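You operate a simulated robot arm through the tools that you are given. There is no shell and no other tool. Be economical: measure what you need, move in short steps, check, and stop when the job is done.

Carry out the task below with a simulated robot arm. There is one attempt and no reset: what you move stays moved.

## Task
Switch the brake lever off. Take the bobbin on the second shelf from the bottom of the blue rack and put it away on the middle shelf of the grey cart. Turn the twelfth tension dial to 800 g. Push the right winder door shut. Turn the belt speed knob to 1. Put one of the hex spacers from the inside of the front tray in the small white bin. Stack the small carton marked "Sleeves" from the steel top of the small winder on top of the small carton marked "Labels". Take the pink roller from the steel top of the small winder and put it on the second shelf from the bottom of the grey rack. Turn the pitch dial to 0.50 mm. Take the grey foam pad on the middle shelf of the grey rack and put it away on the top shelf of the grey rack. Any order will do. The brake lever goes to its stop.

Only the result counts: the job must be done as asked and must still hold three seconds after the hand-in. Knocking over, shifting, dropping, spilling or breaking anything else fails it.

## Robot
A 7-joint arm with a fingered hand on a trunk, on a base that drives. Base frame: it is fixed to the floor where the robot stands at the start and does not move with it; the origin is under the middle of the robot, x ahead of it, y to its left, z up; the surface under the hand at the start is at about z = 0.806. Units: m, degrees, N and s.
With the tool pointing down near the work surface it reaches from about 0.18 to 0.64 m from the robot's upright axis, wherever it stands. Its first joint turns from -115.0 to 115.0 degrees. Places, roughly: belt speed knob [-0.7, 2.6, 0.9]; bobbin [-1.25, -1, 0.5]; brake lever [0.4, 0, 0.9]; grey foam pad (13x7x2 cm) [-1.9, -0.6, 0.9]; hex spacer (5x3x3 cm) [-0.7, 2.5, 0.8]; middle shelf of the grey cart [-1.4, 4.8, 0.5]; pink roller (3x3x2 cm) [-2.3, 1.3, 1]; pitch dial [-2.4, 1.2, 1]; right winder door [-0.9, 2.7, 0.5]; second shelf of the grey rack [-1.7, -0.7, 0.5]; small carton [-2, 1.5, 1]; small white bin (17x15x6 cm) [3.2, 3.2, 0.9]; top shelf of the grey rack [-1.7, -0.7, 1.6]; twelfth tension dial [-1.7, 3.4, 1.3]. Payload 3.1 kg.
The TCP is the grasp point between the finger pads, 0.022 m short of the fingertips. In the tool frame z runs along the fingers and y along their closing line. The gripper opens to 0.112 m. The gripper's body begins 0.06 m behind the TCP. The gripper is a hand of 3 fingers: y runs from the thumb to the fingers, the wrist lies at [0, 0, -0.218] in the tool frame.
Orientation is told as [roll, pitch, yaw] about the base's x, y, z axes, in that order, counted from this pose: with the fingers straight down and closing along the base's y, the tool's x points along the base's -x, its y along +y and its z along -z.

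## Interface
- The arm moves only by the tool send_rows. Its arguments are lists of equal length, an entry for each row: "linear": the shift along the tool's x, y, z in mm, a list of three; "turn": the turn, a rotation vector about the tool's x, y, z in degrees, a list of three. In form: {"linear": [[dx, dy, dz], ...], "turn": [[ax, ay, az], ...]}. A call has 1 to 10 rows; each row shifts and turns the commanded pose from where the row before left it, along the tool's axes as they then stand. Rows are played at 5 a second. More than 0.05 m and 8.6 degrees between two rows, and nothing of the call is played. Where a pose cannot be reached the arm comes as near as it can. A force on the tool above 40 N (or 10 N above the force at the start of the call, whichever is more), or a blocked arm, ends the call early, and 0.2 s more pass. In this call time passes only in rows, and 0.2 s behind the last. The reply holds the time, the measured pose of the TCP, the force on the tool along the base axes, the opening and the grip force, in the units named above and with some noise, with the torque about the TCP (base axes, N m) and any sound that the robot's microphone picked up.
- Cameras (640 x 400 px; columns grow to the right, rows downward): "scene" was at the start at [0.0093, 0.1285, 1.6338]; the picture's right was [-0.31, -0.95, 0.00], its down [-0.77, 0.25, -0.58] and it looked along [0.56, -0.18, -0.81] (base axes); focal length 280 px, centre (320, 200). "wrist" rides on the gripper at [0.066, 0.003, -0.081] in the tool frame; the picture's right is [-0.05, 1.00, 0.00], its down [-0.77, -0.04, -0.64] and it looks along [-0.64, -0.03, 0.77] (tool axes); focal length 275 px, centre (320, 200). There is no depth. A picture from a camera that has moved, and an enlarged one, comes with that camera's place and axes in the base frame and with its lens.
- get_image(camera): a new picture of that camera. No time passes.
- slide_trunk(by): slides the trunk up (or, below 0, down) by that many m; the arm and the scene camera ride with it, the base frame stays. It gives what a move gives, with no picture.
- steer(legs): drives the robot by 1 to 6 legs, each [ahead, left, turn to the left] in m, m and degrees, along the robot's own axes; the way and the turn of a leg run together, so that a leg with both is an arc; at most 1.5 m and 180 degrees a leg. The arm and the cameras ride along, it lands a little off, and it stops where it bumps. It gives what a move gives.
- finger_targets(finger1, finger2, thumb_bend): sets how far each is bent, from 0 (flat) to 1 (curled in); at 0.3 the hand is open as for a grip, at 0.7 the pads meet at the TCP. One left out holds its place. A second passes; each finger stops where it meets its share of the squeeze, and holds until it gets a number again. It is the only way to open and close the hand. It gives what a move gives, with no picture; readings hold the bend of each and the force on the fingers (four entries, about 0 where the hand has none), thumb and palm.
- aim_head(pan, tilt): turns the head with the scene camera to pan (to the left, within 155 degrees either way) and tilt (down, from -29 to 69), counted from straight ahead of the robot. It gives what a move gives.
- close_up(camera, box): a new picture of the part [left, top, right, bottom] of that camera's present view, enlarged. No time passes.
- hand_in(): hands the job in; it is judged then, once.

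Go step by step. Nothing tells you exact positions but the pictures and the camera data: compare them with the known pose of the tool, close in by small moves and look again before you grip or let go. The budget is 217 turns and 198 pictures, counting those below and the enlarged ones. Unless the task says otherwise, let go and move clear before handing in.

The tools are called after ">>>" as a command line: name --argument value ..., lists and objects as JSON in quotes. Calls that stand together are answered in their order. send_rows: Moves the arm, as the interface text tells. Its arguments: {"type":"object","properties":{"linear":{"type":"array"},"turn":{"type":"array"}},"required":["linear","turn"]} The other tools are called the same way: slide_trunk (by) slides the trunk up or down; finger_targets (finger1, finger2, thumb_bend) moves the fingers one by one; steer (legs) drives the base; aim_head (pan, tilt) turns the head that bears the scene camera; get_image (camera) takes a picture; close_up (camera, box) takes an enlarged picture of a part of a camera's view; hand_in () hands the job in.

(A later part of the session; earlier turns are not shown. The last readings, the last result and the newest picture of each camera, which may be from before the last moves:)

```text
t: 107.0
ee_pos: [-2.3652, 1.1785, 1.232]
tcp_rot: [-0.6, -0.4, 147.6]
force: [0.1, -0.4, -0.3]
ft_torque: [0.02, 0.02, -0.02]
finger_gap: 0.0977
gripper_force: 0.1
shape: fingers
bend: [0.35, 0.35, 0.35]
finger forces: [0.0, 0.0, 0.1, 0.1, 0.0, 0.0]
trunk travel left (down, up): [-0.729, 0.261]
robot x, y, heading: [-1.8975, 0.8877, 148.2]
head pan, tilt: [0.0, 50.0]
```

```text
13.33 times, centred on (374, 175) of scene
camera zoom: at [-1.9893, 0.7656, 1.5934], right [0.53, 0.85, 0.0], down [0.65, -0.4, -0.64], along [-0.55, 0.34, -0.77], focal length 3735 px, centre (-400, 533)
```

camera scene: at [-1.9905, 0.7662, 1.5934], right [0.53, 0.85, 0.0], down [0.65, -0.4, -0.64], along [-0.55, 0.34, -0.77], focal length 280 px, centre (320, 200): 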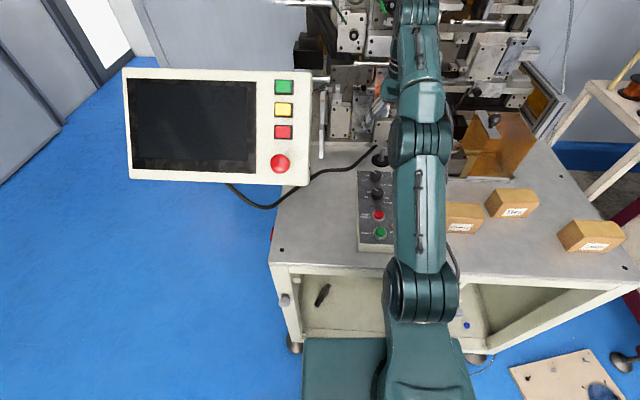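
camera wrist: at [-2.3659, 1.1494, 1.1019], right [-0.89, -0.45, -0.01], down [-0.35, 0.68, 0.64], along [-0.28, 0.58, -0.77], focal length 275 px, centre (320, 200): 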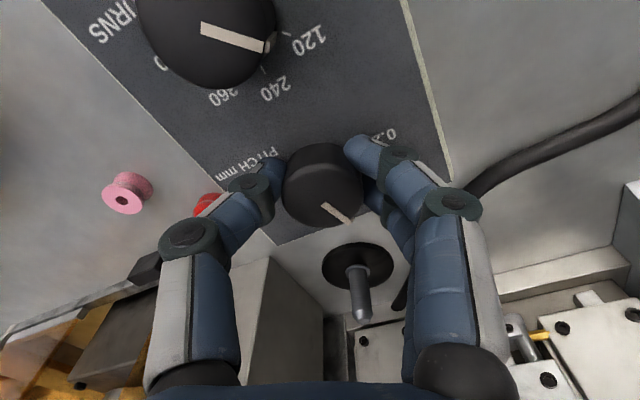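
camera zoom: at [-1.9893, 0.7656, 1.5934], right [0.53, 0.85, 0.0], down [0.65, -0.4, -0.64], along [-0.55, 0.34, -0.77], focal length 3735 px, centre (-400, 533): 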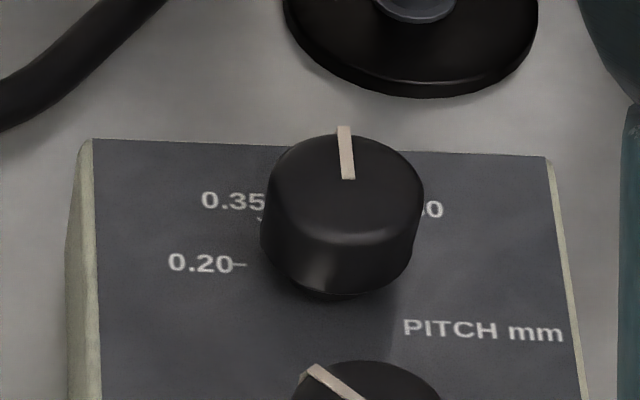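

The pitch pointer is at 0.50. Now retract and shift right for the cartons.

>>> send_rows --linear '[[40, 0, 0], [40, 0, 0], [40, 0, 0]]' --turn '[[0, 0, 0], [0, 0, 0], [0, 0, 0]]'

>>> steer --legs '[[0, -0.3, 0]]'

>>> finger_targets --finger1 0.3 --finger2 0.3 --thumb_bend 0.3

>>> get_image --camera "wrist"

>>> get_image --camera "scene"

```text
t: 107.8
ee_pos: [-2.2632, 1.1146, 1.2301]
tcp_rot: [-0.5, -0.4, 147.5]
force: [-0.9, 0.8, 0.0]
ft_torque: [-0.01, 0.06, 0.01]
finger_gap: 0.0974
gripper_force: 0.0
shape: fingers
bend: [0.35, 0.35, 0.35]
finger forces: [0.0, 0.0, 0.1, 0.0, 0.1, 0.0]
trunk travel left (down, up): [-0.729, 0.261]
robot x, y, heading: [-1.892, 0.8894, 148.5]
head pan, tilt: [0.0, 50.0]
```

```text
t: 109.9
ee_pos: [-2.1058, 1.3748, 1.2304]
tcp_rot: [-0.4, -0.3, 147.9]
force: [0.5, 0.2, 0.2]
ft_torque: [-0.02, 0.02, -0.03]
finger_gap: 0.0974
gripper_force: 0.1
shape: fingers
bend: [0.35, 0.35, 0.35]
finger forces: [0.0, 0.0, 0.0, 0.0, 0.0, 0.0]
trunk travel left (down, up): [-0.729, 0.261]
robot x, y, heading: [-1.7325, 1.151, 148.6]
head pan, tilt: [0.0, 50.0]
```

```text
t: 110.9
ee_pos: [-2.1078, 1.3741, 1.2305]
tcp_rot: [-0.6, -0.3, 147.9]
force: [0.8, 0.8, 0.1]
ft_torque: [0.0, -0.01, 0.0]
finger_gap: 0.1112
gripper_force: 0.1
shape: fingers
bend: [0.3, 0.3, 0.3]
finger forces: [0.0, 0.0, 0.0, 0.0, 0.0, 0.1]
trunk travel left (down, up): [-0.729, 0.261]
robot x, y, heading: [-1.7351, 1.1494, 148.7]
head pan, tilt: [0.0, 50.0]
```

```text
136 pictures are left
camera wrist: at [-2.0524, 1.3352, 1.3107], right [-0.57, -0.82, -0.01], down [-0.63, 0.43, 0.64], along [-0.52, 0.37, -0.77], focal length 275 px, centre (320, 200)
```

wrist: 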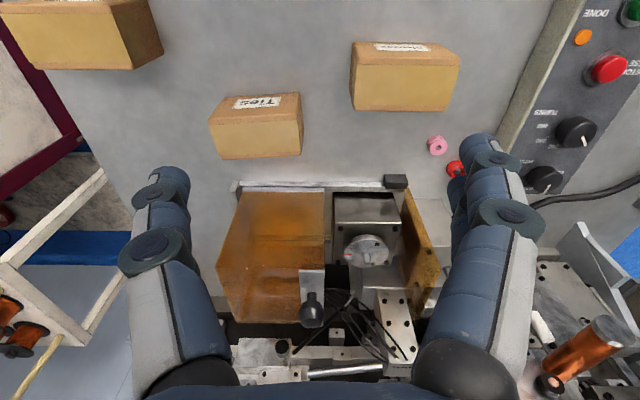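

```text
135 pictures are left
camera scene: at [-1.8282, 1.0267, 1.5934], right [0.52, 0.85, 0.0], down [0.65, -0.4, -0.64], along [-0.55, 0.33, -0.77], focal length 280 px, centre (320, 200)
```

scene: 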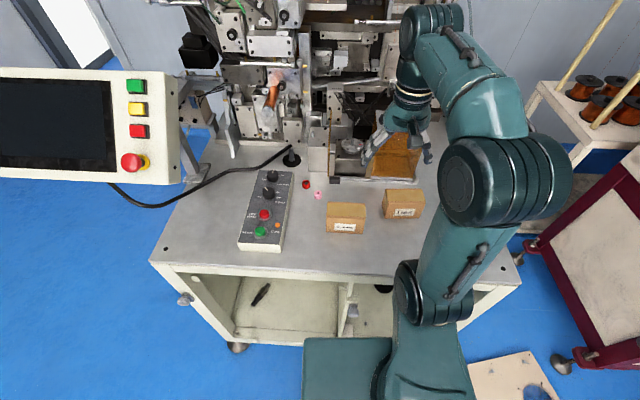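

>>> close_up --camera "wrist" --box '[320, 20, 480, 120]'

>>> close_up --camera "wrist" --box '[0, 0, 160, 100]'

>>> close_up --camera "scene" --box '[310, 170, 438, 250]'

```text
4.00 times, centred on (400, 70) of wrist
camera zoom: at [-2.0524, 1.3352, 1.3107], right [-0.57, -0.82, -0.01], down [-0.63, 0.43, 0.64], along [-0.52, 0.37, -0.77], focal length 1101 px, centre (0, 720)
```

zoom: 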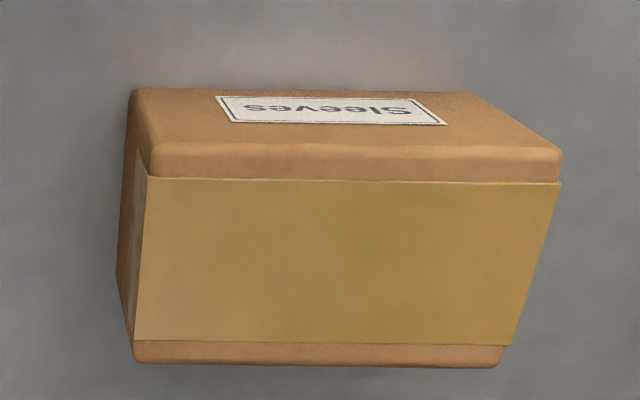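

```text
4.00 times, centred on (80, 50) of wrist
camera zoom: at [-2.0524, 1.3352, 1.3107], right [-0.57, -0.82, -0.01], down [-0.63, 0.43, 0.64], along [-0.52, 0.37, -0.77], focal length 1101 px, centre (1280, 800)
```

zoom: 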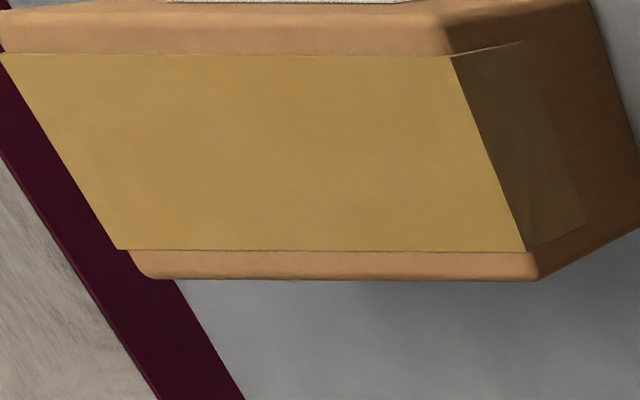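

```text
5.00 times, centred on (374, 210) of scene
camera zoom: at [-1.8282, 1.0267, 1.5934], right [0.52, 0.85, 0.0], down [0.65, -0.4, -0.64], along [-0.55, 0.33, -0.77], focal length 1401 px, centre (50, 150)
```

zoom: 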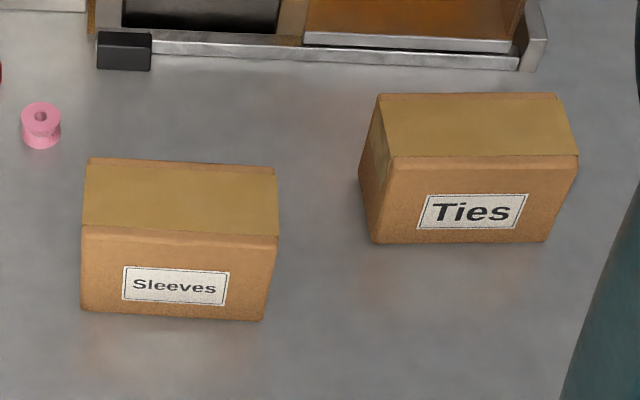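

Sleeves carton top centre ≈ (-2.18, 1.317, 1.005), about 11×6.5×6 cm; Labels ≈ (-1.953, 1.568). I'll move over Sleeves and turn the hand 90° to grip across its short side.

>>> send_rows --linear '[[-10, 29, 0], [-10, 29, 0], [-11, 29, 0], [0, 0, 0], [0, 0, 0], [0, 0, 0], [0, 0, 0], [0, 0, 0], [0, 0, 0], [0, 0, 0]]' --turn '[[0, 0, 0], [0, 0, 0], [0, 0, 0], [0, 0, 8.3], [0, 0, 8.3], [0, 0, 8.3], [0, 0, 8.3], [0, 0, 8.3], [0, 0, 8.3], [0, 0, 8.3]]'

>>> send_rows --linear '[[0, 0, 20], [0, 0, 20], [0, 0, 20], [0, 0, 20]]' --turn '[[0, 0, 8.3], [0, 0, 8.3], [0, 0, 8.3], [0, 0, 8.3]]'

>>> get_image --camera "wrist"

```text
t: 113.1
ee_pos: [-2.1813, 1.3172, 1.2297]
tcp_rot: [-0.1, -0.7, 89.7]
force: [-0.5, -0.3, 0.1]
ft_torque: [0.01, 0.02, 0.01]
finger_gap: 0.1112
gripper_force: 0.2
shape: fingers
bend: [0.3, 0.3, 0.3]
finger forces: [0.1, 0.1, 0.0, 0.0, 0.0, 0.0]
trunk travel left (down, up): [-0.729, 0.261]
robot x, y, heading: [-1.7335, 1.1482, 148.9]
head pan, tilt: [0.0, 50.0]
```

```text
t: 114.1
ee_pos: [-2.1807, 1.318, 1.1516]
tcp_rot: [0.3, -0.6, 56.4]
force: [0.1, -0.8, -0.9]
ft_torque: [-0.04, -0.03, -0.03]
finger_gap: 0.1114
gripper_force: 0.0
shape: fingers
bend: [0.3, 0.3, 0.3]
finger forces: [0.0, 0.0, 0.1, 0.0, 0.0, 0.0]
trunk travel left (down, up): [-0.729, 0.261]
robot x, y, heading: [-1.7336, 1.15, 148.6]
head pan, tilt: [0.0, 50.0]
```

```text
131 pictures are left
camera wrist: at [-2.2191, 1.2631, 1.2315], right [-0.81, 0.59, 0.01], down [0.46, 0.62, 0.64], along [0.38, 0.52, -0.77], focal length 275 px, centre (320, 200)
```

wrist: 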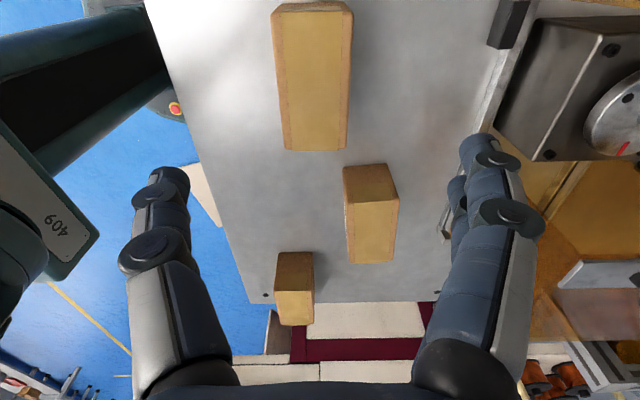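

>>> send_rows --linear '[[0, -2, 43], [0, -1, 43], [0, 0, 43]]' --turn '[[0, 0, 0], [0, 0, 0], [0, 0, 0]]'

>>> get_image --camera "wrist"

>>> get_image --camera "scene"

```text
t: 114.9
ee_pos: [-2.1739, 1.3187, 1.0197]
tcp_rot: [0.2, -0.6, 56.6]
force: [-0.5, 0.3, -0.6]
ft_torque: [0.01, -0.01, 0.05]
finger_gap: 0.1112
gripper_force: 0.1
shape: fingers
bend: [0.3, 0.3, 0.3]
finger forces: [0.1, 0.0, 0.1, 0.1, 0.1, 0.1]
trunk travel left (down, up): [-0.729, 0.261]
robot x, y, heading: [-1.7333, 1.1514, 148.5]
head pan, tilt: [0.0, 50.0]
```

```text
130 pictures are left
camera wrist: at [-2.2127, 1.2629, 1.1004], right [-0.81, 0.59, 0.01], down [0.45, 0.62, 0.64], along [0.38, 0.52, -0.77], focal length 275 px, centre (320, 200)
```

wrist: 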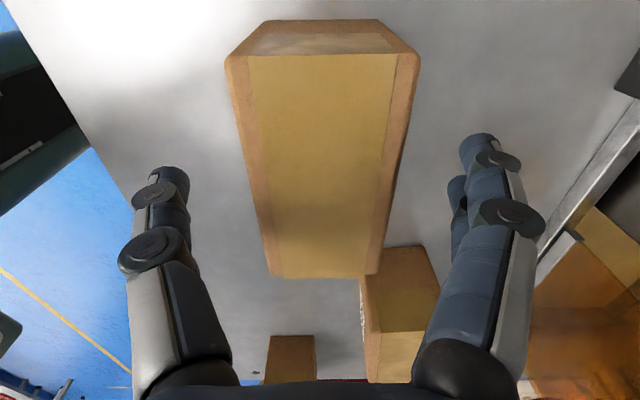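

```text
129 pictures are left
camera scene: at [-1.8296, 1.027, 1.5934], right [0.52, 0.85, 0.0], down [0.66, -0.4, -0.64], along [-0.55, 0.33, -0.77], focal length 280 px, centre (320, 200)
```

scene: 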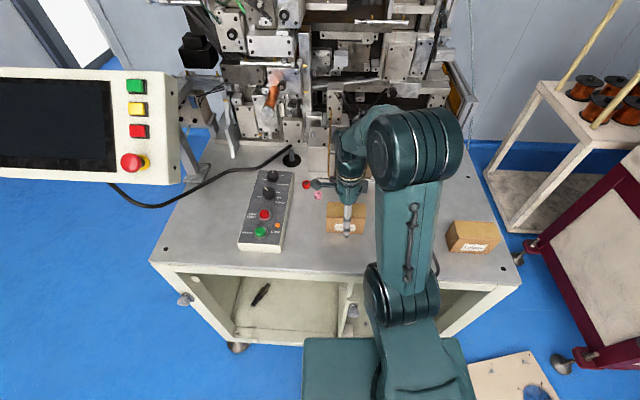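

>>> send_rows --linear '[[0, 0, 21], [0, 0, 20]]' --turn '[[0, 0, 0], [0, 0, 0]]'

>>> finger_targets --finger1 0.7 --finger2 0.7 --thumb_bend 0.7

>>> get_image --camera "wrist"

```text
t: 115.5
ee_pos: [-2.1763, 1.3179, 0.9774]
tcp_rot: [0.3, -0.5, 56.6]
force: [0.4, -0.5, 0.6]
ft_torque: [-0.04, 0.01, -0.01]
finger_gap: 0.1115
gripper_force: 0.2
shape: fingers
bend: [0.3, 0.3, 0.3]
finger forces: [0.0, 0.1, 0.1, 0.0, 0.0, 0.0]
trunk travel left (down, up): [-0.729, 0.261]
robot x, y, heading: [-1.7364, 1.1526, 148.6]
head pan, tilt: [0.0, 50.0]
```

```text
t: 116.5
ee_pos: [-2.1748, 1.3172, 0.9776]
tcp_rot: [0.3, -0.5, 56.6]
force: [-1.4, 0.1, 0.8]
ft_torque: [-0.04, 0.0, -0.02]
finger_gap: 0.05
gripper_force: 25.0
shape: fingers
bend: [0.54, 0.54, 0.59]
finger forces: [14.1, 11.5, 0.0, 0.0, 24.6, 0.1]
trunk travel left (down, up): [-0.729, 0.261]
robot x, y, heading: [-1.7319, 1.1486, 148.6]
head pan, tilt: [0.0, 50.0]
```

```text
128 pictures are left
camera wrist: at [-2.2137, 1.2627, 1.0581], right [-0.81, 0.59, 0.01], down [0.45, 0.62, 0.64], along [0.38, 0.52, -0.77], focal length 275 px, centre (320, 200)
```

wrist: 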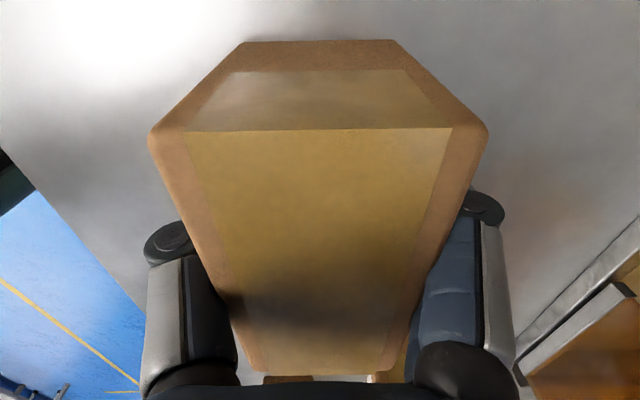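

Gripped. Lift and carry toward Labels, stopping short to look.

>>> send_rows --linear '[[0, 0, -44], [0, 0, -44], [0, 0, -44], [-42, -6, 0], [-42, -6, 0], [-42, -6, 0], [-42, -6, 0]]' --turn '[[0, 0, 0], [0, 0, 0], [0, 0, 0], [0, 0, 0], [0, 0, 0], [0, 0, 0], [0, 0, 0]]'

>>> aim_head --pan -25 --tilt 45

>>> get_image --camera "scene"

>>> get_image --camera "wrist"

```text
t: 118.1
ee_pos: [-2.061, 1.4482, 1.1114]
tcp_rot: [0.3, -0.4, 56.7]
force: [0.4, 0.4, -2.6]
ft_torque: [-0.03, 0.01, 0.0]
finger_gap: 0.0494
gripper_force: 23.0
shape: fingers
bend: [0.55, 0.54, 0.59]
finger forces: [12.5, 10.7, 0.0, 0.0, 22.9, 0.1]
trunk travel left (down, up): [-0.729, 0.261]
robot x, y, heading: [-1.7354, 1.1508, 148.7]
head pan, tilt: [0.0, 50.0]
```

```text
t: 119.0
ee_pos: [-2.063, 1.4475, 1.111]
tcp_rot: [0.3, -0.6, 56.7]
force: [0.5, 0.3, -2.2]
ft_torque: [-0.03, 0.0, -0.02]
finger_gap: 0.0498
gripper_force: 23.4
shape: fingers
bend: [0.55, 0.54, 0.59]
finger forces: [12.6, 10.7, 0.1, 0.0, 22.8, 0.0]
trunk travel left (down, up): [-0.729, 0.261]
robot x, y, heading: [-1.7339, 1.1512, 148.8]
head pan, tilt: [-25.0, 45.0]
```

```text
127 pictures are left
camera scene: at [-1.8078, 1.0546, 1.6003], right [0.83, 0.56, 0.0], down [0.39, -0.59, -0.71], along [-0.39, 0.59, -0.71], focal length 280 px, centre (320, 200)
```

scene: 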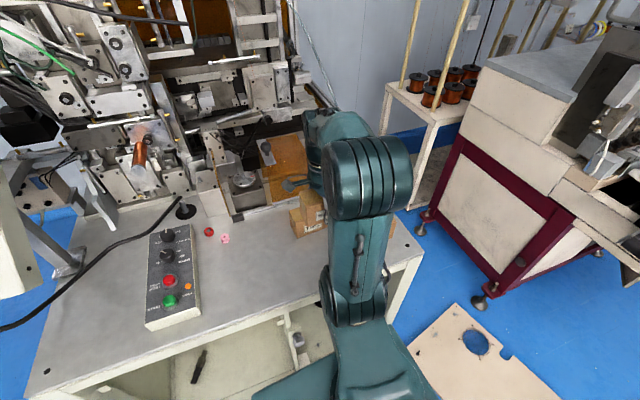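

```text
126 pictures are left
camera wrist: at [-2.1008, 1.3922, 1.1909], right [-0.81, 0.59, 0.01], down [0.45, 0.62, 0.64], along [0.38, 0.52, -0.77], focal length 275 px, centre (320, 200)
```

wrist: 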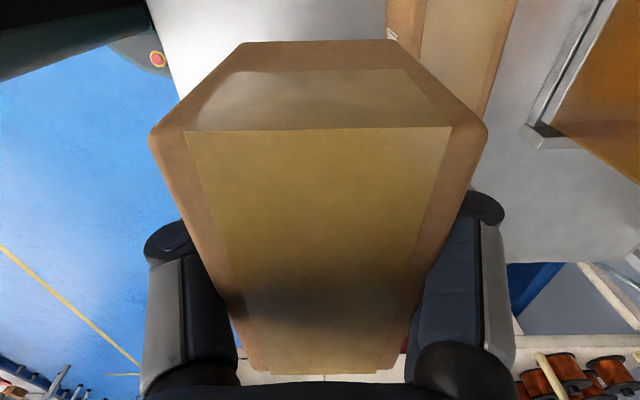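

The arm hides Labels; I'll swing back left briefly to get an accurate fix on it.

>>> send_rows --linear '[[42, 6, 0], [42, 6, 0], [42, 6, 0], [42, 6, 0]]' --turn '[[0, 0, 0], [0, 0, 0], [0, 0, 0], [0, 0, 0]]'

>>> get_image --camera "scene"

```text
t: 120.0
ee_pos: [-2.1798, 1.3145, 1.1087]
tcp_rot: [0.4, -0.6, 56.6]
force: [-0.8, -0.5, -1.8]
ft_torque: [-0.01, 0.01, 0.0]
finger_gap: 0.0496
gripper_force: 22.8
shape: fingers
bend: [0.55, 0.54, 0.59]
finger forces: [12.3, 10.4, 0.0, 0.0, 22.3, 0.0]
trunk travel left (down, up): [-0.729, 0.261]
robot x, y, heading: [-1.7342, 1.1502, 148.8]
head pan, tilt: [-25.0, 45.0]
```

```text
125 pictures are left
camera scene: at [-1.8092, 1.0531, 1.6002], right [0.83, 0.56, 0.0], down [0.39, -0.59, -0.71], along [-0.39, 0.59, -0.71], focal length 280 px, centre (320, 200)
```

scene: 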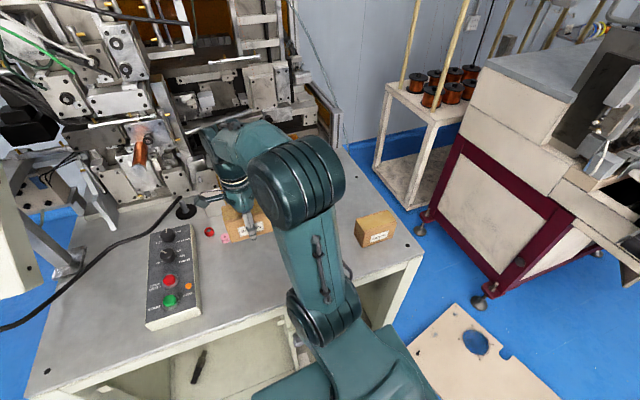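

>>> close_up --camera "scene" --box '[343, 204, 407, 254]'

```text
8.00 times, centred on (375, 229) of scene
camera zoom: at [-1.8092, 1.0531, 1.6002], right [0.83, 0.56, 0.0], down [0.39, -0.59, -0.71], along [-0.39, 0.59, -0.71], focal length 2241 px, centre (-120, -32)
```

zoom: 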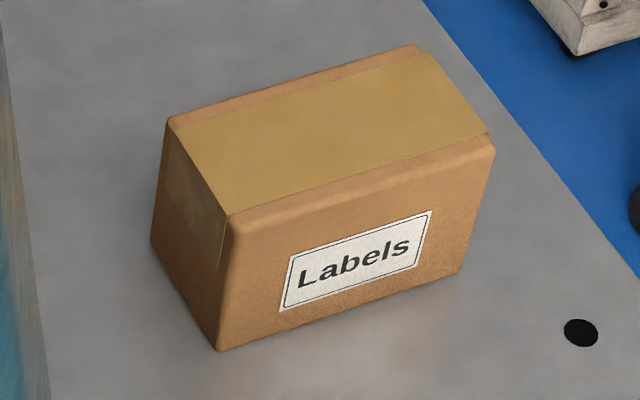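

Labels top centre ≈ (-1.961, 1.567). Carry Sleeves there.

>>> send_rows --linear '[[-41.4, -5.5, 0], [-41.4, -5.5, 0], [-41.4, -5.5, 0], [-41.4, -5.5, 0], [-41.4, -5.5, 0], [-41.4, -5.5, 0], [-41.4, -5.5, 0], [-41.4, -5.5, 0], [0, 0, 20]]' --turn '[[0, 0, 0], [0, 0, 0], [0, 0, 0], [0, 0, 0], [0, 0, 0], [0, 0, 0], [0, 0, 0], [0, 0, 0], [0, 0, 2]]'

>>> get_image --camera "scene"

>>> get_image --camera "wrist"

```text
t: 122.0
ee_pos: [-1.9599, 1.5681, 1.0928]
tcp_rot: [0.4, -0.6, 54.5]
force: [0.6, 0.4, -1.8]
ft_torque: [-0.03, 0.01, 0.0]
finger_gap: 0.0496
gripper_force: 22.1
shape: fingers
bend: [0.55, 0.54, 0.59]
finger forces: [11.9, 10.1, 0.0, 0.0, 21.5, 0.0]
trunk travel left (down, up): [-0.729, 0.261]
robot x, y, heading: [-1.7317, 1.1482, 148.9]
head pan, tilt: [-25.0, 45.0]
```

```text
123 pictures are left
camera scene: at [-1.8089, 1.054, 1.6003], right [0.83, 0.56, 0.0], down [0.39, -0.59, -0.71], along [-0.39, 0.59, -0.71], focal length 280 px, centre (320, 200)
```

scene: 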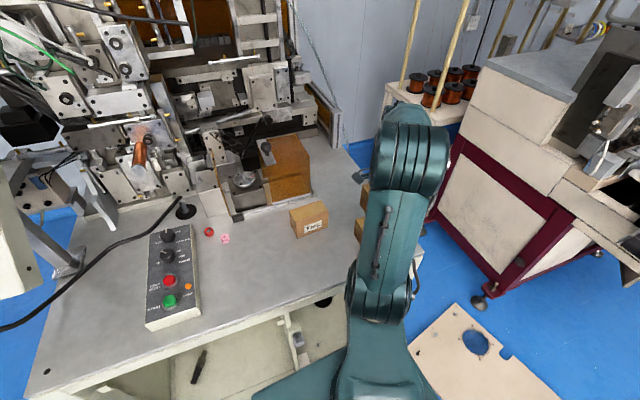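

```text
122 pictures are left
camera wrist: at [-1.9993, 1.515, 1.1733], right [-0.79, 0.62, 0.01], down [0.47, 0.6, 0.64], along [0.39, 0.51, -0.77], focal length 275 px, centre (320, 200)
```

wrist: 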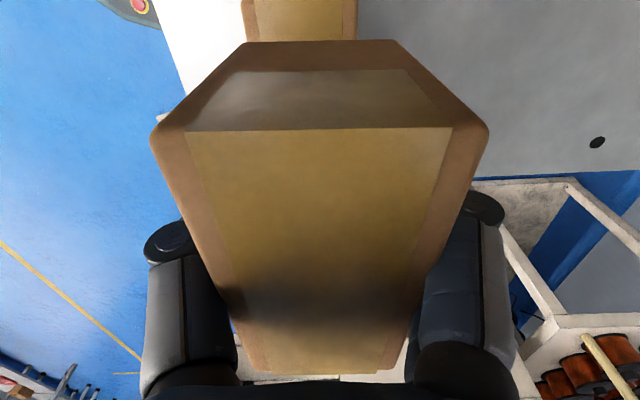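

Wrist view shows Labels ~9 mm toward the thumb side; correct and lower.

>>> send_rows --linear '[[0, -9, 15], [0, 0, 15], [0, 0, 6]]' --turn '[[0, 0, 0], [0, 0, 0], [0, 0, 0]]'

>>> get_image --camera "wrist"

>>> close_up --camera "scene" --box '[320, 160, 448, 250]'

```text
t: 122.8
ee_pos: [-1.9519, 1.5652, 1.0571]
tcp_rot: [0.4, -0.6, 54.6]
force: [0.7, -0.2, -2.2]
ft_torque: [0.02, -0.02, -0.02]
finger_gap: 0.0496
gripper_force: 21.8
shape: fingers
bend: [0.55, 0.54, 0.59]
finger forces: [11.8, 10.1, 0.0, 0.0, 21.5, 0.0]
trunk travel left (down, up): [-0.729, 0.261]
robot x, y, heading: [-1.7322, 1.1512, 148.8]
head pan, tilt: [-25.0, 45.0]
```

```text
121 pictures are left
camera wrist: at [-1.9909, 1.5118, 1.1372], right [-0.79, 0.62, 0.01], down [0.48, 0.6, 0.64], along [0.39, 0.51, -0.77], focal length 275 px, centre (320, 200)
```

wrist: 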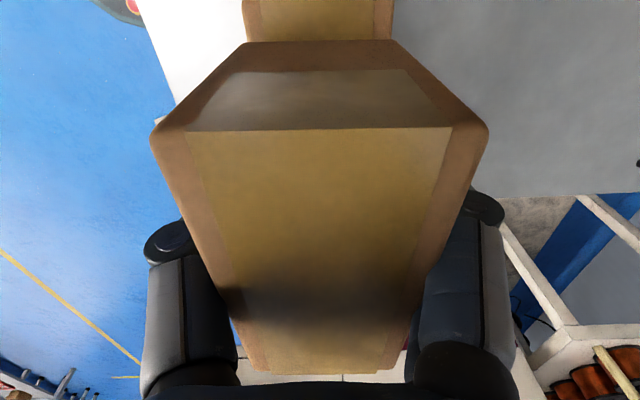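

```text
4.44 times, centred on (384, 205) of scene
camera zoom: at [-1.8074, 1.0546, 1.6004], right [0.83, 0.56, 0.0], down [0.39, -0.59, -0.71], along [-0.39, 0.59, -0.71], focal length 1245 px, centre (36, 178)
```

zoom: 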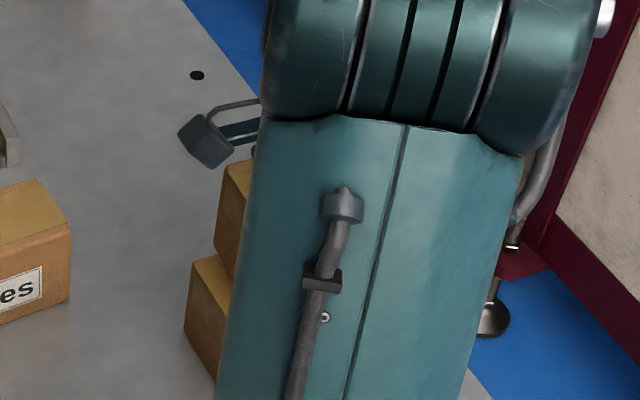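

Short-axis alignment is right; the held carton is ~12 mm too far right. Correct and lower to contact.

>>> send_rows --linear '[[12, 0, 0], [0, 0, 6]]' --turn '[[0, 0, 0], [0, 0, 0]]'

>>> close_up --camera "scene" --box '[320, 160, 448, 250]'

>>> get_image --camera "wrist"

```text
t: 123.4
ee_pos: [-1.958, 1.5566, 1.0521]
tcp_rot: [0.3, -0.5, 54.6]
force: [0.6, -0.9, -2.1]
ft_torque: [-0.01, 0.01, -0.02]
finger_gap: 0.0493
gripper_force: 21.8
shape: fingers
bend: [0.55, 0.54, 0.6]
finger forces: [11.9, 10.1, 0.1, 0.1, 21.4, 0.0]
trunk travel left (down, up): [-0.729, 0.261]
robot x, y, heading: [-1.7341, 1.1493, 148.5]
head pan, tilt: [-25.0, 45.0]
```

```text
4.44 times, centred on (384, 205) of scene
camera zoom: at [-1.8075, 1.0554, 1.6004], right [0.83, 0.56, 0.0], down [0.39, -0.59, -0.71], along [-0.39, 0.59, -0.71], focal length 1245 px, centre (36, 178)
```

zoom: 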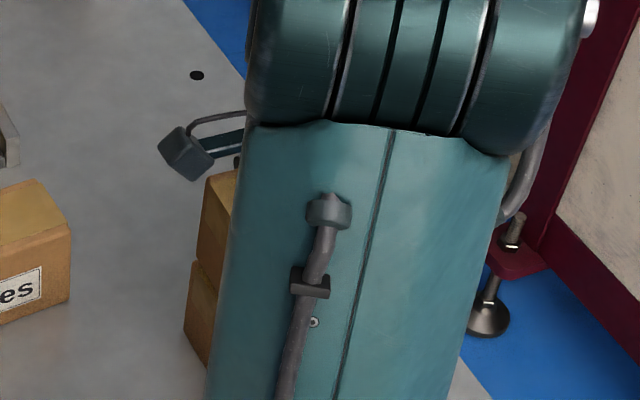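

```text
118 pictures are left
camera wrist: at [-1.9974, 1.5028, 1.1321], right [-0.79, 0.62, 0.01], down [0.48, 0.6, 0.64], along [0.39, 0.51, -0.77], focal length 275 px, centre (320, 200)
```

wrist: 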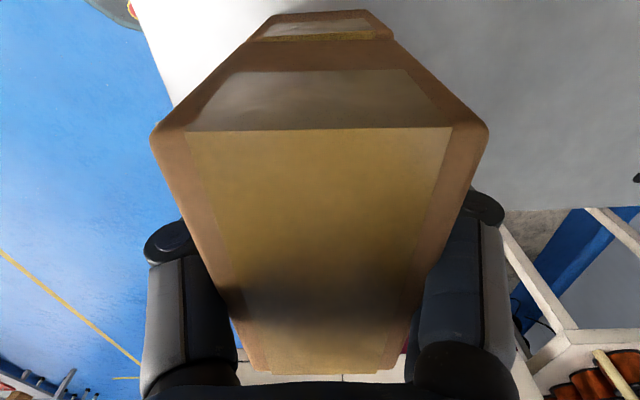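

Alignment is excellent now. Lower to contact.

>>> send_rows --linear '[[0, 0, 4], [0, 0, 4]]' --turn '[[0, 0, 0], [0, 0, 0]]'

>>> get_image --camera "wrist"

```text
t: 124.0
ee_pos: [-1.9571, 1.5538, 1.0461]
tcp_rot: [0.8, -0.9, 54.5]
force: [-0.7, 3.3, 26.2]
ft_torque: [-0.11, 0.1, 0.02]
finger_gap: 0.0493
gripper_force: 28.0
shape: fingers
bend: [0.55, 0.55, 0.6]
finger forces: [16.1, 13.6, 0.0, 0.0, 25.1, 0.0]
trunk travel left (down, up): [-0.729, 0.261]
robot x, y, heading: [-1.7353, 1.1498, 148.6]
head pan, tilt: [-25.0, 45.0]
```

```text
117 pictures are left
camera wrist: at [-1.9974, 1.5002, 1.1265], right [-0.79, 0.62, 0.01], down [0.48, 0.6, 0.65], along [0.39, 0.51, -0.76], focal length 275 px, centre (320, 200)
```

wrist: 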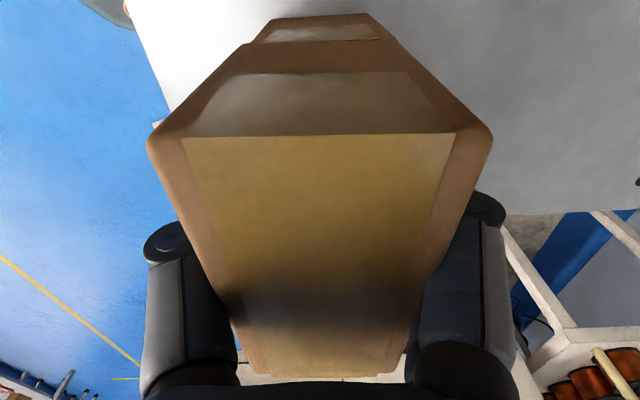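

Contact. Relieve the pressure slightly, then open.

>>> send_rows --linear '[[0, 0, -3]]' --turn '[[0, 0, 0]]'

>>> finger_targets --finger1 0.3 --finger2 0.3 --thumb_bend 0.3

>>> get_image --camera "wrist"

```text
t: 124.4
ee_pos: [-1.9577, 1.5541, 1.0467]
tcp_rot: [0.3, -0.5, 54.6]
force: [-0.5, 3.2, 11.3]
ft_torque: [-0.07, -0.06, -0.01]
finger_gap: 0.0493
gripper_force: 24.7
shape: fingers
bend: [0.56, 0.55, 0.6]
finger forces: [13.9, 12.2, 0.0, 0.0, 23.7, 0.0]
trunk travel left (down, up): [-0.729, 0.261]
robot x, y, heading: [-1.7337, 1.1491, 148.9]
head pan, tilt: [-25.0, 45.0]
```

```text
t: 125.4
ee_pos: [-1.959, 1.5547, 1.0463]
tcp_rot: [0.4, -0.5, 54.5]
force: [0.1, 0.3, 0.4]
ft_torque: [0.02, 0.03, 0.0]
finger_gap: 0.1111
gripper_force: 0.0
shape: fingers
bend: [0.3, 0.3, 0.3]
finger forces: [0.0, 0.1, 0.0, 0.0, 0.1, 0.0]
trunk travel left (down, up): [-0.729, 0.261]
robot x, y, heading: [-1.7343, 1.1506, 148.7]
head pan, tilt: [-25.0, 45.0]
```

```text
116 pictures are left
camera wrist: at [-1.9987, 1.5011, 1.1275], right [-0.79, 0.62, 0.01], down [0.48, 0.6, 0.64], along [0.39, 0.51, -0.77], focal length 275 px, centre (320, 200)
```

wrist: 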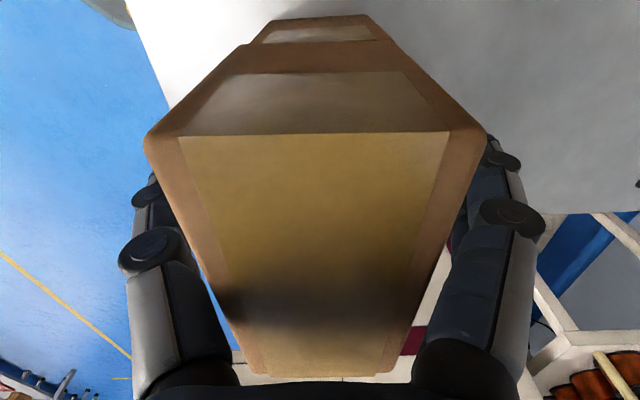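

Stacked. Rise, and turn the wrist on for the pink roller.

>>> send_rows --linear '[[0, 0, -40], [0, 0, -45], [0, 0, -45], [0, 0, 0], [0, 0, 0], [0, 0, 0], [0, 0, 0], [0, 0, 0], [0, 0, 0], [0, 0, 0]]' --turn '[[0, 0, 0], [0, 0, 0], [0, 0, 0], [0, 0, 8.5], [0, 0, 8.5], [0, 0, 8.5], [0, 0, 8.5], [0, 0, 8.5], [0, 0, 8.5], [0, 0, 8.5]]'

>>> send_rows --linear '[[0, 0, 0], [0, 0, 0], [0, 0, 0]]' --turn '[[0, 0, 8.5], [0, 0, 8.5], [0, 0, 8.5]]'

>>> get_image --camera "wrist"

>>> get_image --camera "scene"

```text
t: 127.6
ee_pos: [-1.9572, 1.553, 1.1759]
tcp_rot: [0.6, -0.1, -5.1]
force: [0.2, 0.2, 0.3]
ft_torque: [-0.02, 0.0, 0.01]
finger_gap: 0.1114
gripper_force: 0.1
shape: fingers
bend: [0.3, 0.3, 0.3]
finger forces: [0.0, 0.0, 0.0, 0.1, 0.0, 0.0]
trunk travel left (down, up): [-0.729, 0.261]
robot x, y, heading: [-1.7327, 1.1516, 148.5]
head pan, tilt: [-25.0, 45.0]
```

```text
t: 128.4
ee_pos: [-1.9589, 1.5533, 1.1772]
tcp_rot: [0.5, 0.3, -30.5]
force: [0.2, 0.3, 0.4]
ft_torque: [-0.05, 0.0, -0.01]
finger_gap: 0.1115
gripper_force: 0.2
shape: fingers
bend: [0.3, 0.3, 0.3]
finger forces: [0.1, 0.1, 0.1, 0.0, 0.0, 0.0]
trunk travel left (down, up): [-0.729, 0.261]
robot x, y, heading: [-1.7355, 1.1524, 148.6]
head pan, tilt: [-25.0, 45.0]
```

```text
115 pictures are left
camera wrist: at [-2.0135, 1.588, 1.2582], right [0.55, 0.84, 0.01], down [0.65, -0.43, 0.63], along [0.53, -0.34, -0.78], focal length 275 px, centre (320, 200)
```

wrist: 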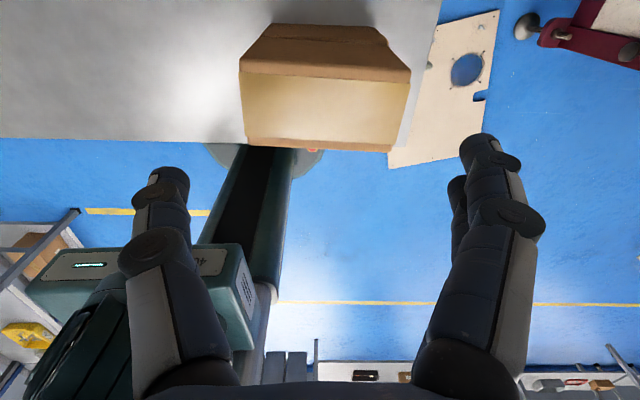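

```text
114 pictures are left
camera scene: at [-1.8078, 1.0543, 1.6003], right [0.83, 0.56, 0.0], down [0.39, -0.59, -0.71], along [-0.39, 0.59, -0.71], focal length 280 px, centre (320, 200)
```

scene: 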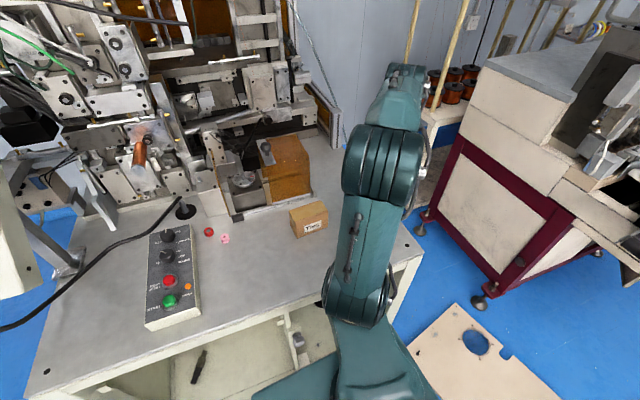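

>>> close_up --camera "scene" --box '[190, 215, 254, 255]'

```text
10.00 times, centred on (222, 235) of scene
camera zoom: at [-1.8078, 1.0543, 1.6003], right [0.83, 0.56, 0.0], down [0.39, -0.59, -0.71], along [-0.39, 0.59, -0.71], focal length 2801 px, centre (1300, -150)
```

zoom: 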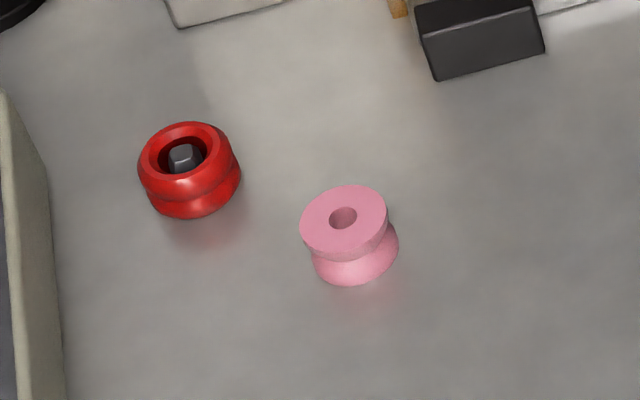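

Pink roller at (-2.303, 1.309), red one at (-2.36, 1.30). Move over with a partly closed hand.

>>> finger_targets --finger1 0.45 --finger2 0.45 --thumb_bend 0.45

>>> send_rows --linear '[[19.2, -42.8, 0], [19.2, -42.8, 0], [19.2, -42.8, 0], [19.2, -42.8, 0], [19.2, -42.8, 0], [19.2, -42.8, 0], [19.2, -42.8, 0], [19.2, -42.8, 0], [19.2, -42.8, 0]]' --turn '[[0, 0, 0], [0, 0, 0], [0, 0, 0], [0, 0, 0], [0, 0, 0], [0, 0, 0], [0, 0, 0], [0, 0, 0], [0, 0, 0]]'

>>> get_image --camera "wrist"

```text
t: 129.4
ee_pos: [-1.9587, 1.5534, 1.1767]
tcp_rot: [0.5, 0.2, -30.4]
force: [0.2, 0.2, -0.5]
ft_torque: [-0.01, 0.0, -0.01]
finger_gap: 0.0702
gripper_force: 0.2
shape: fingers
bend: [0.45, 0.45, 0.45]
finger forces: [0.0, 0.0, 0.1, 0.0, 0.1, 0.0]
trunk travel left (down, up): [-0.729, 0.261]
robot x, y, heading: [-1.7303, 1.1497, 148.3]
head pan, tilt: [-25.0, 45.0]
```

```text
t: 131.4
ee_pos: [-2.3054, 1.3087, 1.1755]
tcp_rot: [0.6, -0.1, -30.4]
force: [-0.1, 0.4, 0.5]
ft_torque: [-0.01, -0.03, 0.03]
finger_gap: 0.07
gripper_force: 0.0
shape: fingers
bend: [0.45, 0.45, 0.45]
finger forces: [0.1, 0.1, 0.0, 0.0, 0.1, 0.0]
trunk travel left (down, up): [-0.729, 0.261]
robot x, y, heading: [-1.7305, 1.1513, 148.7]
head pan, tilt: [-25.0, 45.0]
```

```text
112 pictures are left
camera wrist: at [-2.3611, 1.3436, 1.2563], right [0.55, 0.84, 0.01], down [0.64, -0.43, 0.64], along [0.54, -0.34, -0.77], focal length 275 px, centre (320, 200)
```

wrist: 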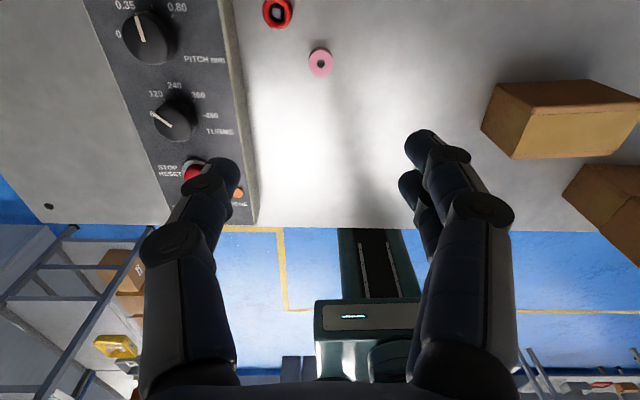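

>>> send_rows --linear '[[-1, 4, 45], [-1, 1, 45], [0, 0, 45], [0, 0, 30]]' --turn '[[0, 0, 0], [0, 0, 0], [0, 0, 0], [0, 0, 0]]'

>>> get_image --camera "wrist"

```text
t: 132.4
ee_pos: [-2.2967, 1.3122, 1.0073]
tcp_rot: [0.6, 0.2, -30.4]
force: [0.8, 1.2, 0.0]
ft_torque: [0.03, -0.04, -0.02]
finger_gap: 0.0701
gripper_force: 0.0
shape: fingers
bend: [0.45, 0.45, 0.45]
finger forces: [0.0, 0.1, 0.0, 0.0, 0.0, 0.1]
trunk travel left (down, up): [-0.729, 0.261]
robot x, y, heading: [-1.7316, 1.1516, 148.6]
head pan, tilt: [-25.0, 45.0]
```

```text
111 pictures are left
camera wrist: at [-2.3523, 1.3483, 1.0892], right [0.55, 0.84, 0.01], down [0.65, -0.43, 0.63], along [0.53, -0.34, -0.77], focal length 275 px, centre (320, 200)
```

wrist: 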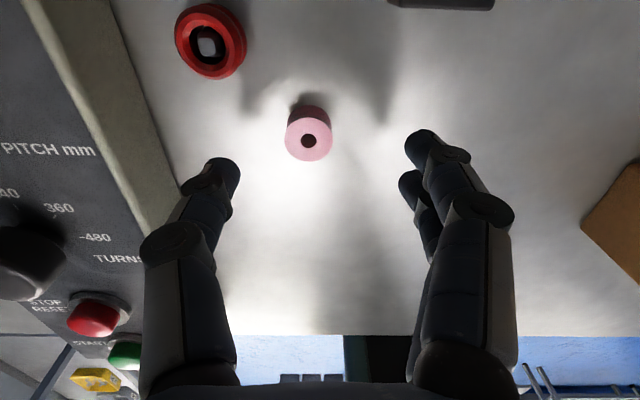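

>>> send_rows --linear '[[6, -2, 20], [0, 0, 19]]' --turn '[[0, 0, 0], [0, 0, 0]]'

>>> get_image --camera "wrist"

```text
t: 133.0
ee_pos: [-2.3028, 1.3159, 0.9766]
tcp_rot: [0.5, 1.1, -30.4]
force: [-2.3, 3.1, 43.4]
ft_torque: [-0.28, 0.04, 0.07]
finger_gap: 0.0721
gripper_force: 22.0
shape: fingers
bend: [0.45, 0.47, 0.45]
finger forces: [5.0, 15.0, 0.0, 0.1, 23.8, 0.0]
trunk travel left (down, up): [-0.729, 0.261]
robot x, y, heading: [-1.7335, 1.1487, 148.6]
head pan, tilt: [-25.0, 45.0]
```

```text
110 pictures are left
camera wrist: at [-2.3565, 1.3506, 1.0584], right [0.55, 0.84, 0.01], down [0.66, -0.43, 0.62], along [0.52, -0.34, -0.78], focal length 275 px, centre (320, 200)
```

wrist: 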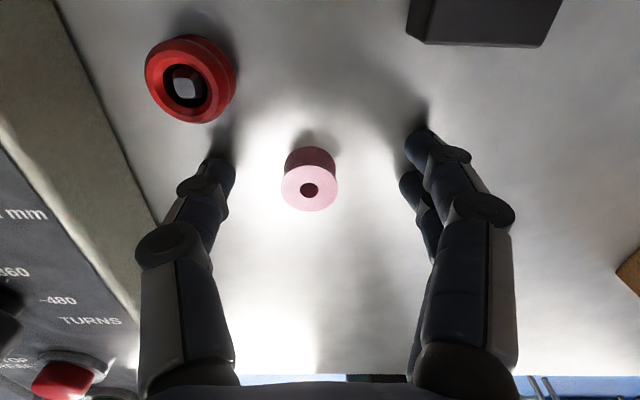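

Tips touched the table; raise 5 mm and close.

>>> send_rows --linear '[[2, -2, -5]]' --turn '[[0, 0, 0]]'

>>> finger_targets --finger1 0.7 --finger2 0.7 --thumb_bend 0.7

>>> get_image --camera "wrist"

```text
t: 133.4
ee_pos: [-2.304, 1.3151, 0.9773]
tcp_rot: [0.6, 0.4, -30.5]
force: [3.9, 2.0, 21.5]
ft_torque: [-0.82, 0.41, 0.09]
finger_gap: 0.0711
gripper_force: 10.8
shape: fingers
bend: [0.45, 0.45, 0.46]
finger forces: [0.1, 0.1, 0.0, 0.0, 21.1, 0.0]
trunk travel left (down, up): [-0.729, 0.261]
robot x, y, heading: [-1.7323, 1.1489, 148.4]
head pan, tilt: [-25.0, 45.0]
```

```text
t: 134.4
ee_pos: [-2.308, 1.3145, 0.9762]
tcp_rot: [0.6, 0.2, -30.4]
force: [0.6, 0.2, 2.5]
ft_torque: [-0.05, -0.01, 0.01]
finger_gap: 0.0143
gripper_force: 8.5
shape: fingers
bend: [0.67, 0.65, 0.67]
finger forces: [2.1, 5.8, 0.0, 0.0, 8.4, 0.0]
trunk travel left (down, up): [-0.729, 0.261]
robot x, y, heading: [-1.7332, 1.1501, 149.1]
head pan, tilt: [-25.0, 45.0]
```

```text
109 pictures are left
camera wrist: at [-2.3618, 1.3501, 1.0564], right [0.55, 0.84, 0.01], down [0.65, -0.43, 0.63], along [0.53, -0.34, -0.78], focal length 275 px, centre (320, 200)
```

wrist: 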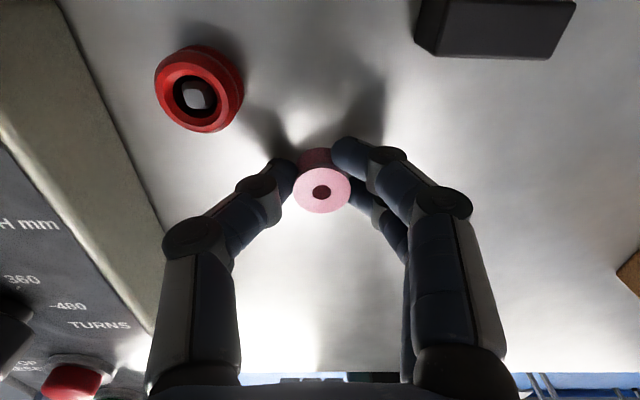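

Gripped around its waist. Squeeze a little more and lift.

>>> finger_targets --finger1 0.75 --finger2 0.75 --thumb_bend 0.75

>>> send_rows --linear '[[0, 0, -30], [0, 0, -40], [0, 0, -40], [0, 0, -40]]' --turn '[[0, 0, 0], [0, 0, 0], [0, 0, 0], [0, 0, 0]]'

>>> get_image --camera "wrist"

```text
t: 135.4
ee_pos: [-2.3082, 1.3147, 0.9758]
tcp_rot: [0.7, 0.3, -30.4]
force: [0.0, -0.5, 0.6]
ft_torque: [0.02, -0.01, 0.01]
finger_gap: 0.0126
gripper_force: 14.0
shape: fingers
bend: [0.72, 0.7, 0.67]
finger forces: [5.9, 8.7, 0.1, 0.1, 13.9, 0.0]
trunk travel left (down, up): [-0.729, 0.261]
robot x, y, heading: [-1.7355, 1.1494, 148.5]
head pan, tilt: [-25.0, 45.0]
```

```text
t: 136.4
ee_pos: [-2.3048, 1.3143, 1.1284]
tcp_rot: [0.6, 0.3, -30.4]
force: [0.0, 0.0, 0.3]
ft_torque: [-0.02, 0.0, 0.01]
finger_gap: 0.0127
gripper_force: 14.5
shape: fingers
bend: [0.72, 0.7, 0.67]
finger forces: [6.6, 8.9, 0.1, 0.1, 13.4, 0.1]
trunk travel left (down, up): [-0.729, 0.261]
robot x, y, heading: [-1.7341, 1.1517, 148.8]
head pan, tilt: [-25.0, 45.0]
```

```text
108 pictures are left
camera wrist: at [-2.3591, 1.3488, 1.2095], right [0.55, 0.84, 0.01], down [0.65, -0.43, 0.63], along [0.53, -0.34, -0.78], focal length 275 px, centre (320, 200)
```

wrist: 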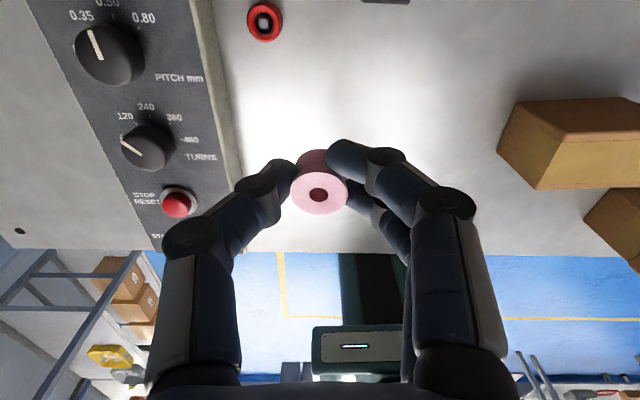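

Roller held; the dial reads 0.50. Retract and drive to the grey rack.

>>> send_rows --linear '[[-40, 0, -10], [-40, 0, -10], [-40, 0, -10], [-40, 0, -10]]' --turn '[[0, 0, 0], [0, 0, 0], [0, 0, 0], [0, 0, 0]]'

>>> steer --legs '[[-0.6, 0, 0], [0, 0, 87], [0.3, 0.18, 0]]'

>>> aim_head --pan 0 --tilt 40

>>> get_image --camera "scene"

```text
t: 137.4
ee_pos: [-2.1657, 1.2302, 1.1648]
tcp_rot: [0.6, 0.3, -30.4]
force: [0.5, -0.9, -0.8]
ft_torque: [0.01, 0.01, 0.02]
finger_gap: 0.0124
gripper_force: 14.9
shape: fingers
bend: [0.72, 0.71, 0.67]
finger forces: [6.7, 9.0, 0.0, 0.0, 13.4, 0.0]
trunk travel left (down, up): [-0.729, 0.261]
robot x, y, heading: [-1.7367, 1.1505, 148.9]
head pan, tilt: [-25.0, 45.0]
```

```text
t: 146.4
ee_pos: [-1.3289, 0.052, 1.165]
tcp_rot: [0.6, 0.3, 57.7]
force: [-1.0, -0.5, -0.3]
ft_torque: [0.03, -0.05, 0.0]
finger_gap: 0.0125
gripper_force: 14.0
shape: fingers
bend: [0.72, 0.71, 0.67]
finger forces: [6.6, 8.4, 0.0, 0.1, 13.2, 0.0]
trunk travel left (down, up): [-0.729, 0.261]
robot x, y, heading: [-1.2328, 0.4843, -123.0]
head pan, tilt: [-25.0, 45.0]
```

```text
t: 147.3
ee_pos: [-1.3286, 0.0533, 1.1648]
tcp_rot: [0.6, 0.3, 57.8]
force: [-0.3, -0.7, 0.3]
ft_torque: [-0.01, 0.02, -0.01]
finger_gap: 0.0122
gripper_force: 14.2
shape: fingers
bend: [0.72, 0.71, 0.67]
finger forces: [6.5, 8.4, 0.1, 0.1, 13.1, 0.0]
trunk travel left (down, up): [-0.729, 0.261]
robot x, y, heading: [-1.2334, 0.4805, -123.0]
head pan, tilt: [0.0, 40.0]
```

```text
107 pictures are left
camera scene: at [-1.1196, 0.3769, 1.6076], right [-0.84, 0.55, 0.0], down [0.35, 0.54, -0.77], along [-0.42, -0.64, -0.64], focal length 280 px, centre (320, 200)
```

scene: 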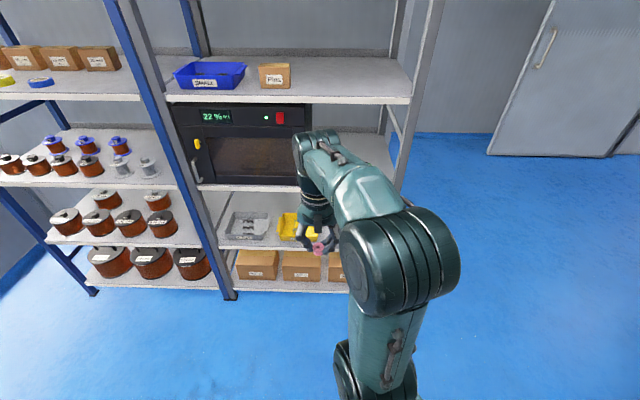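

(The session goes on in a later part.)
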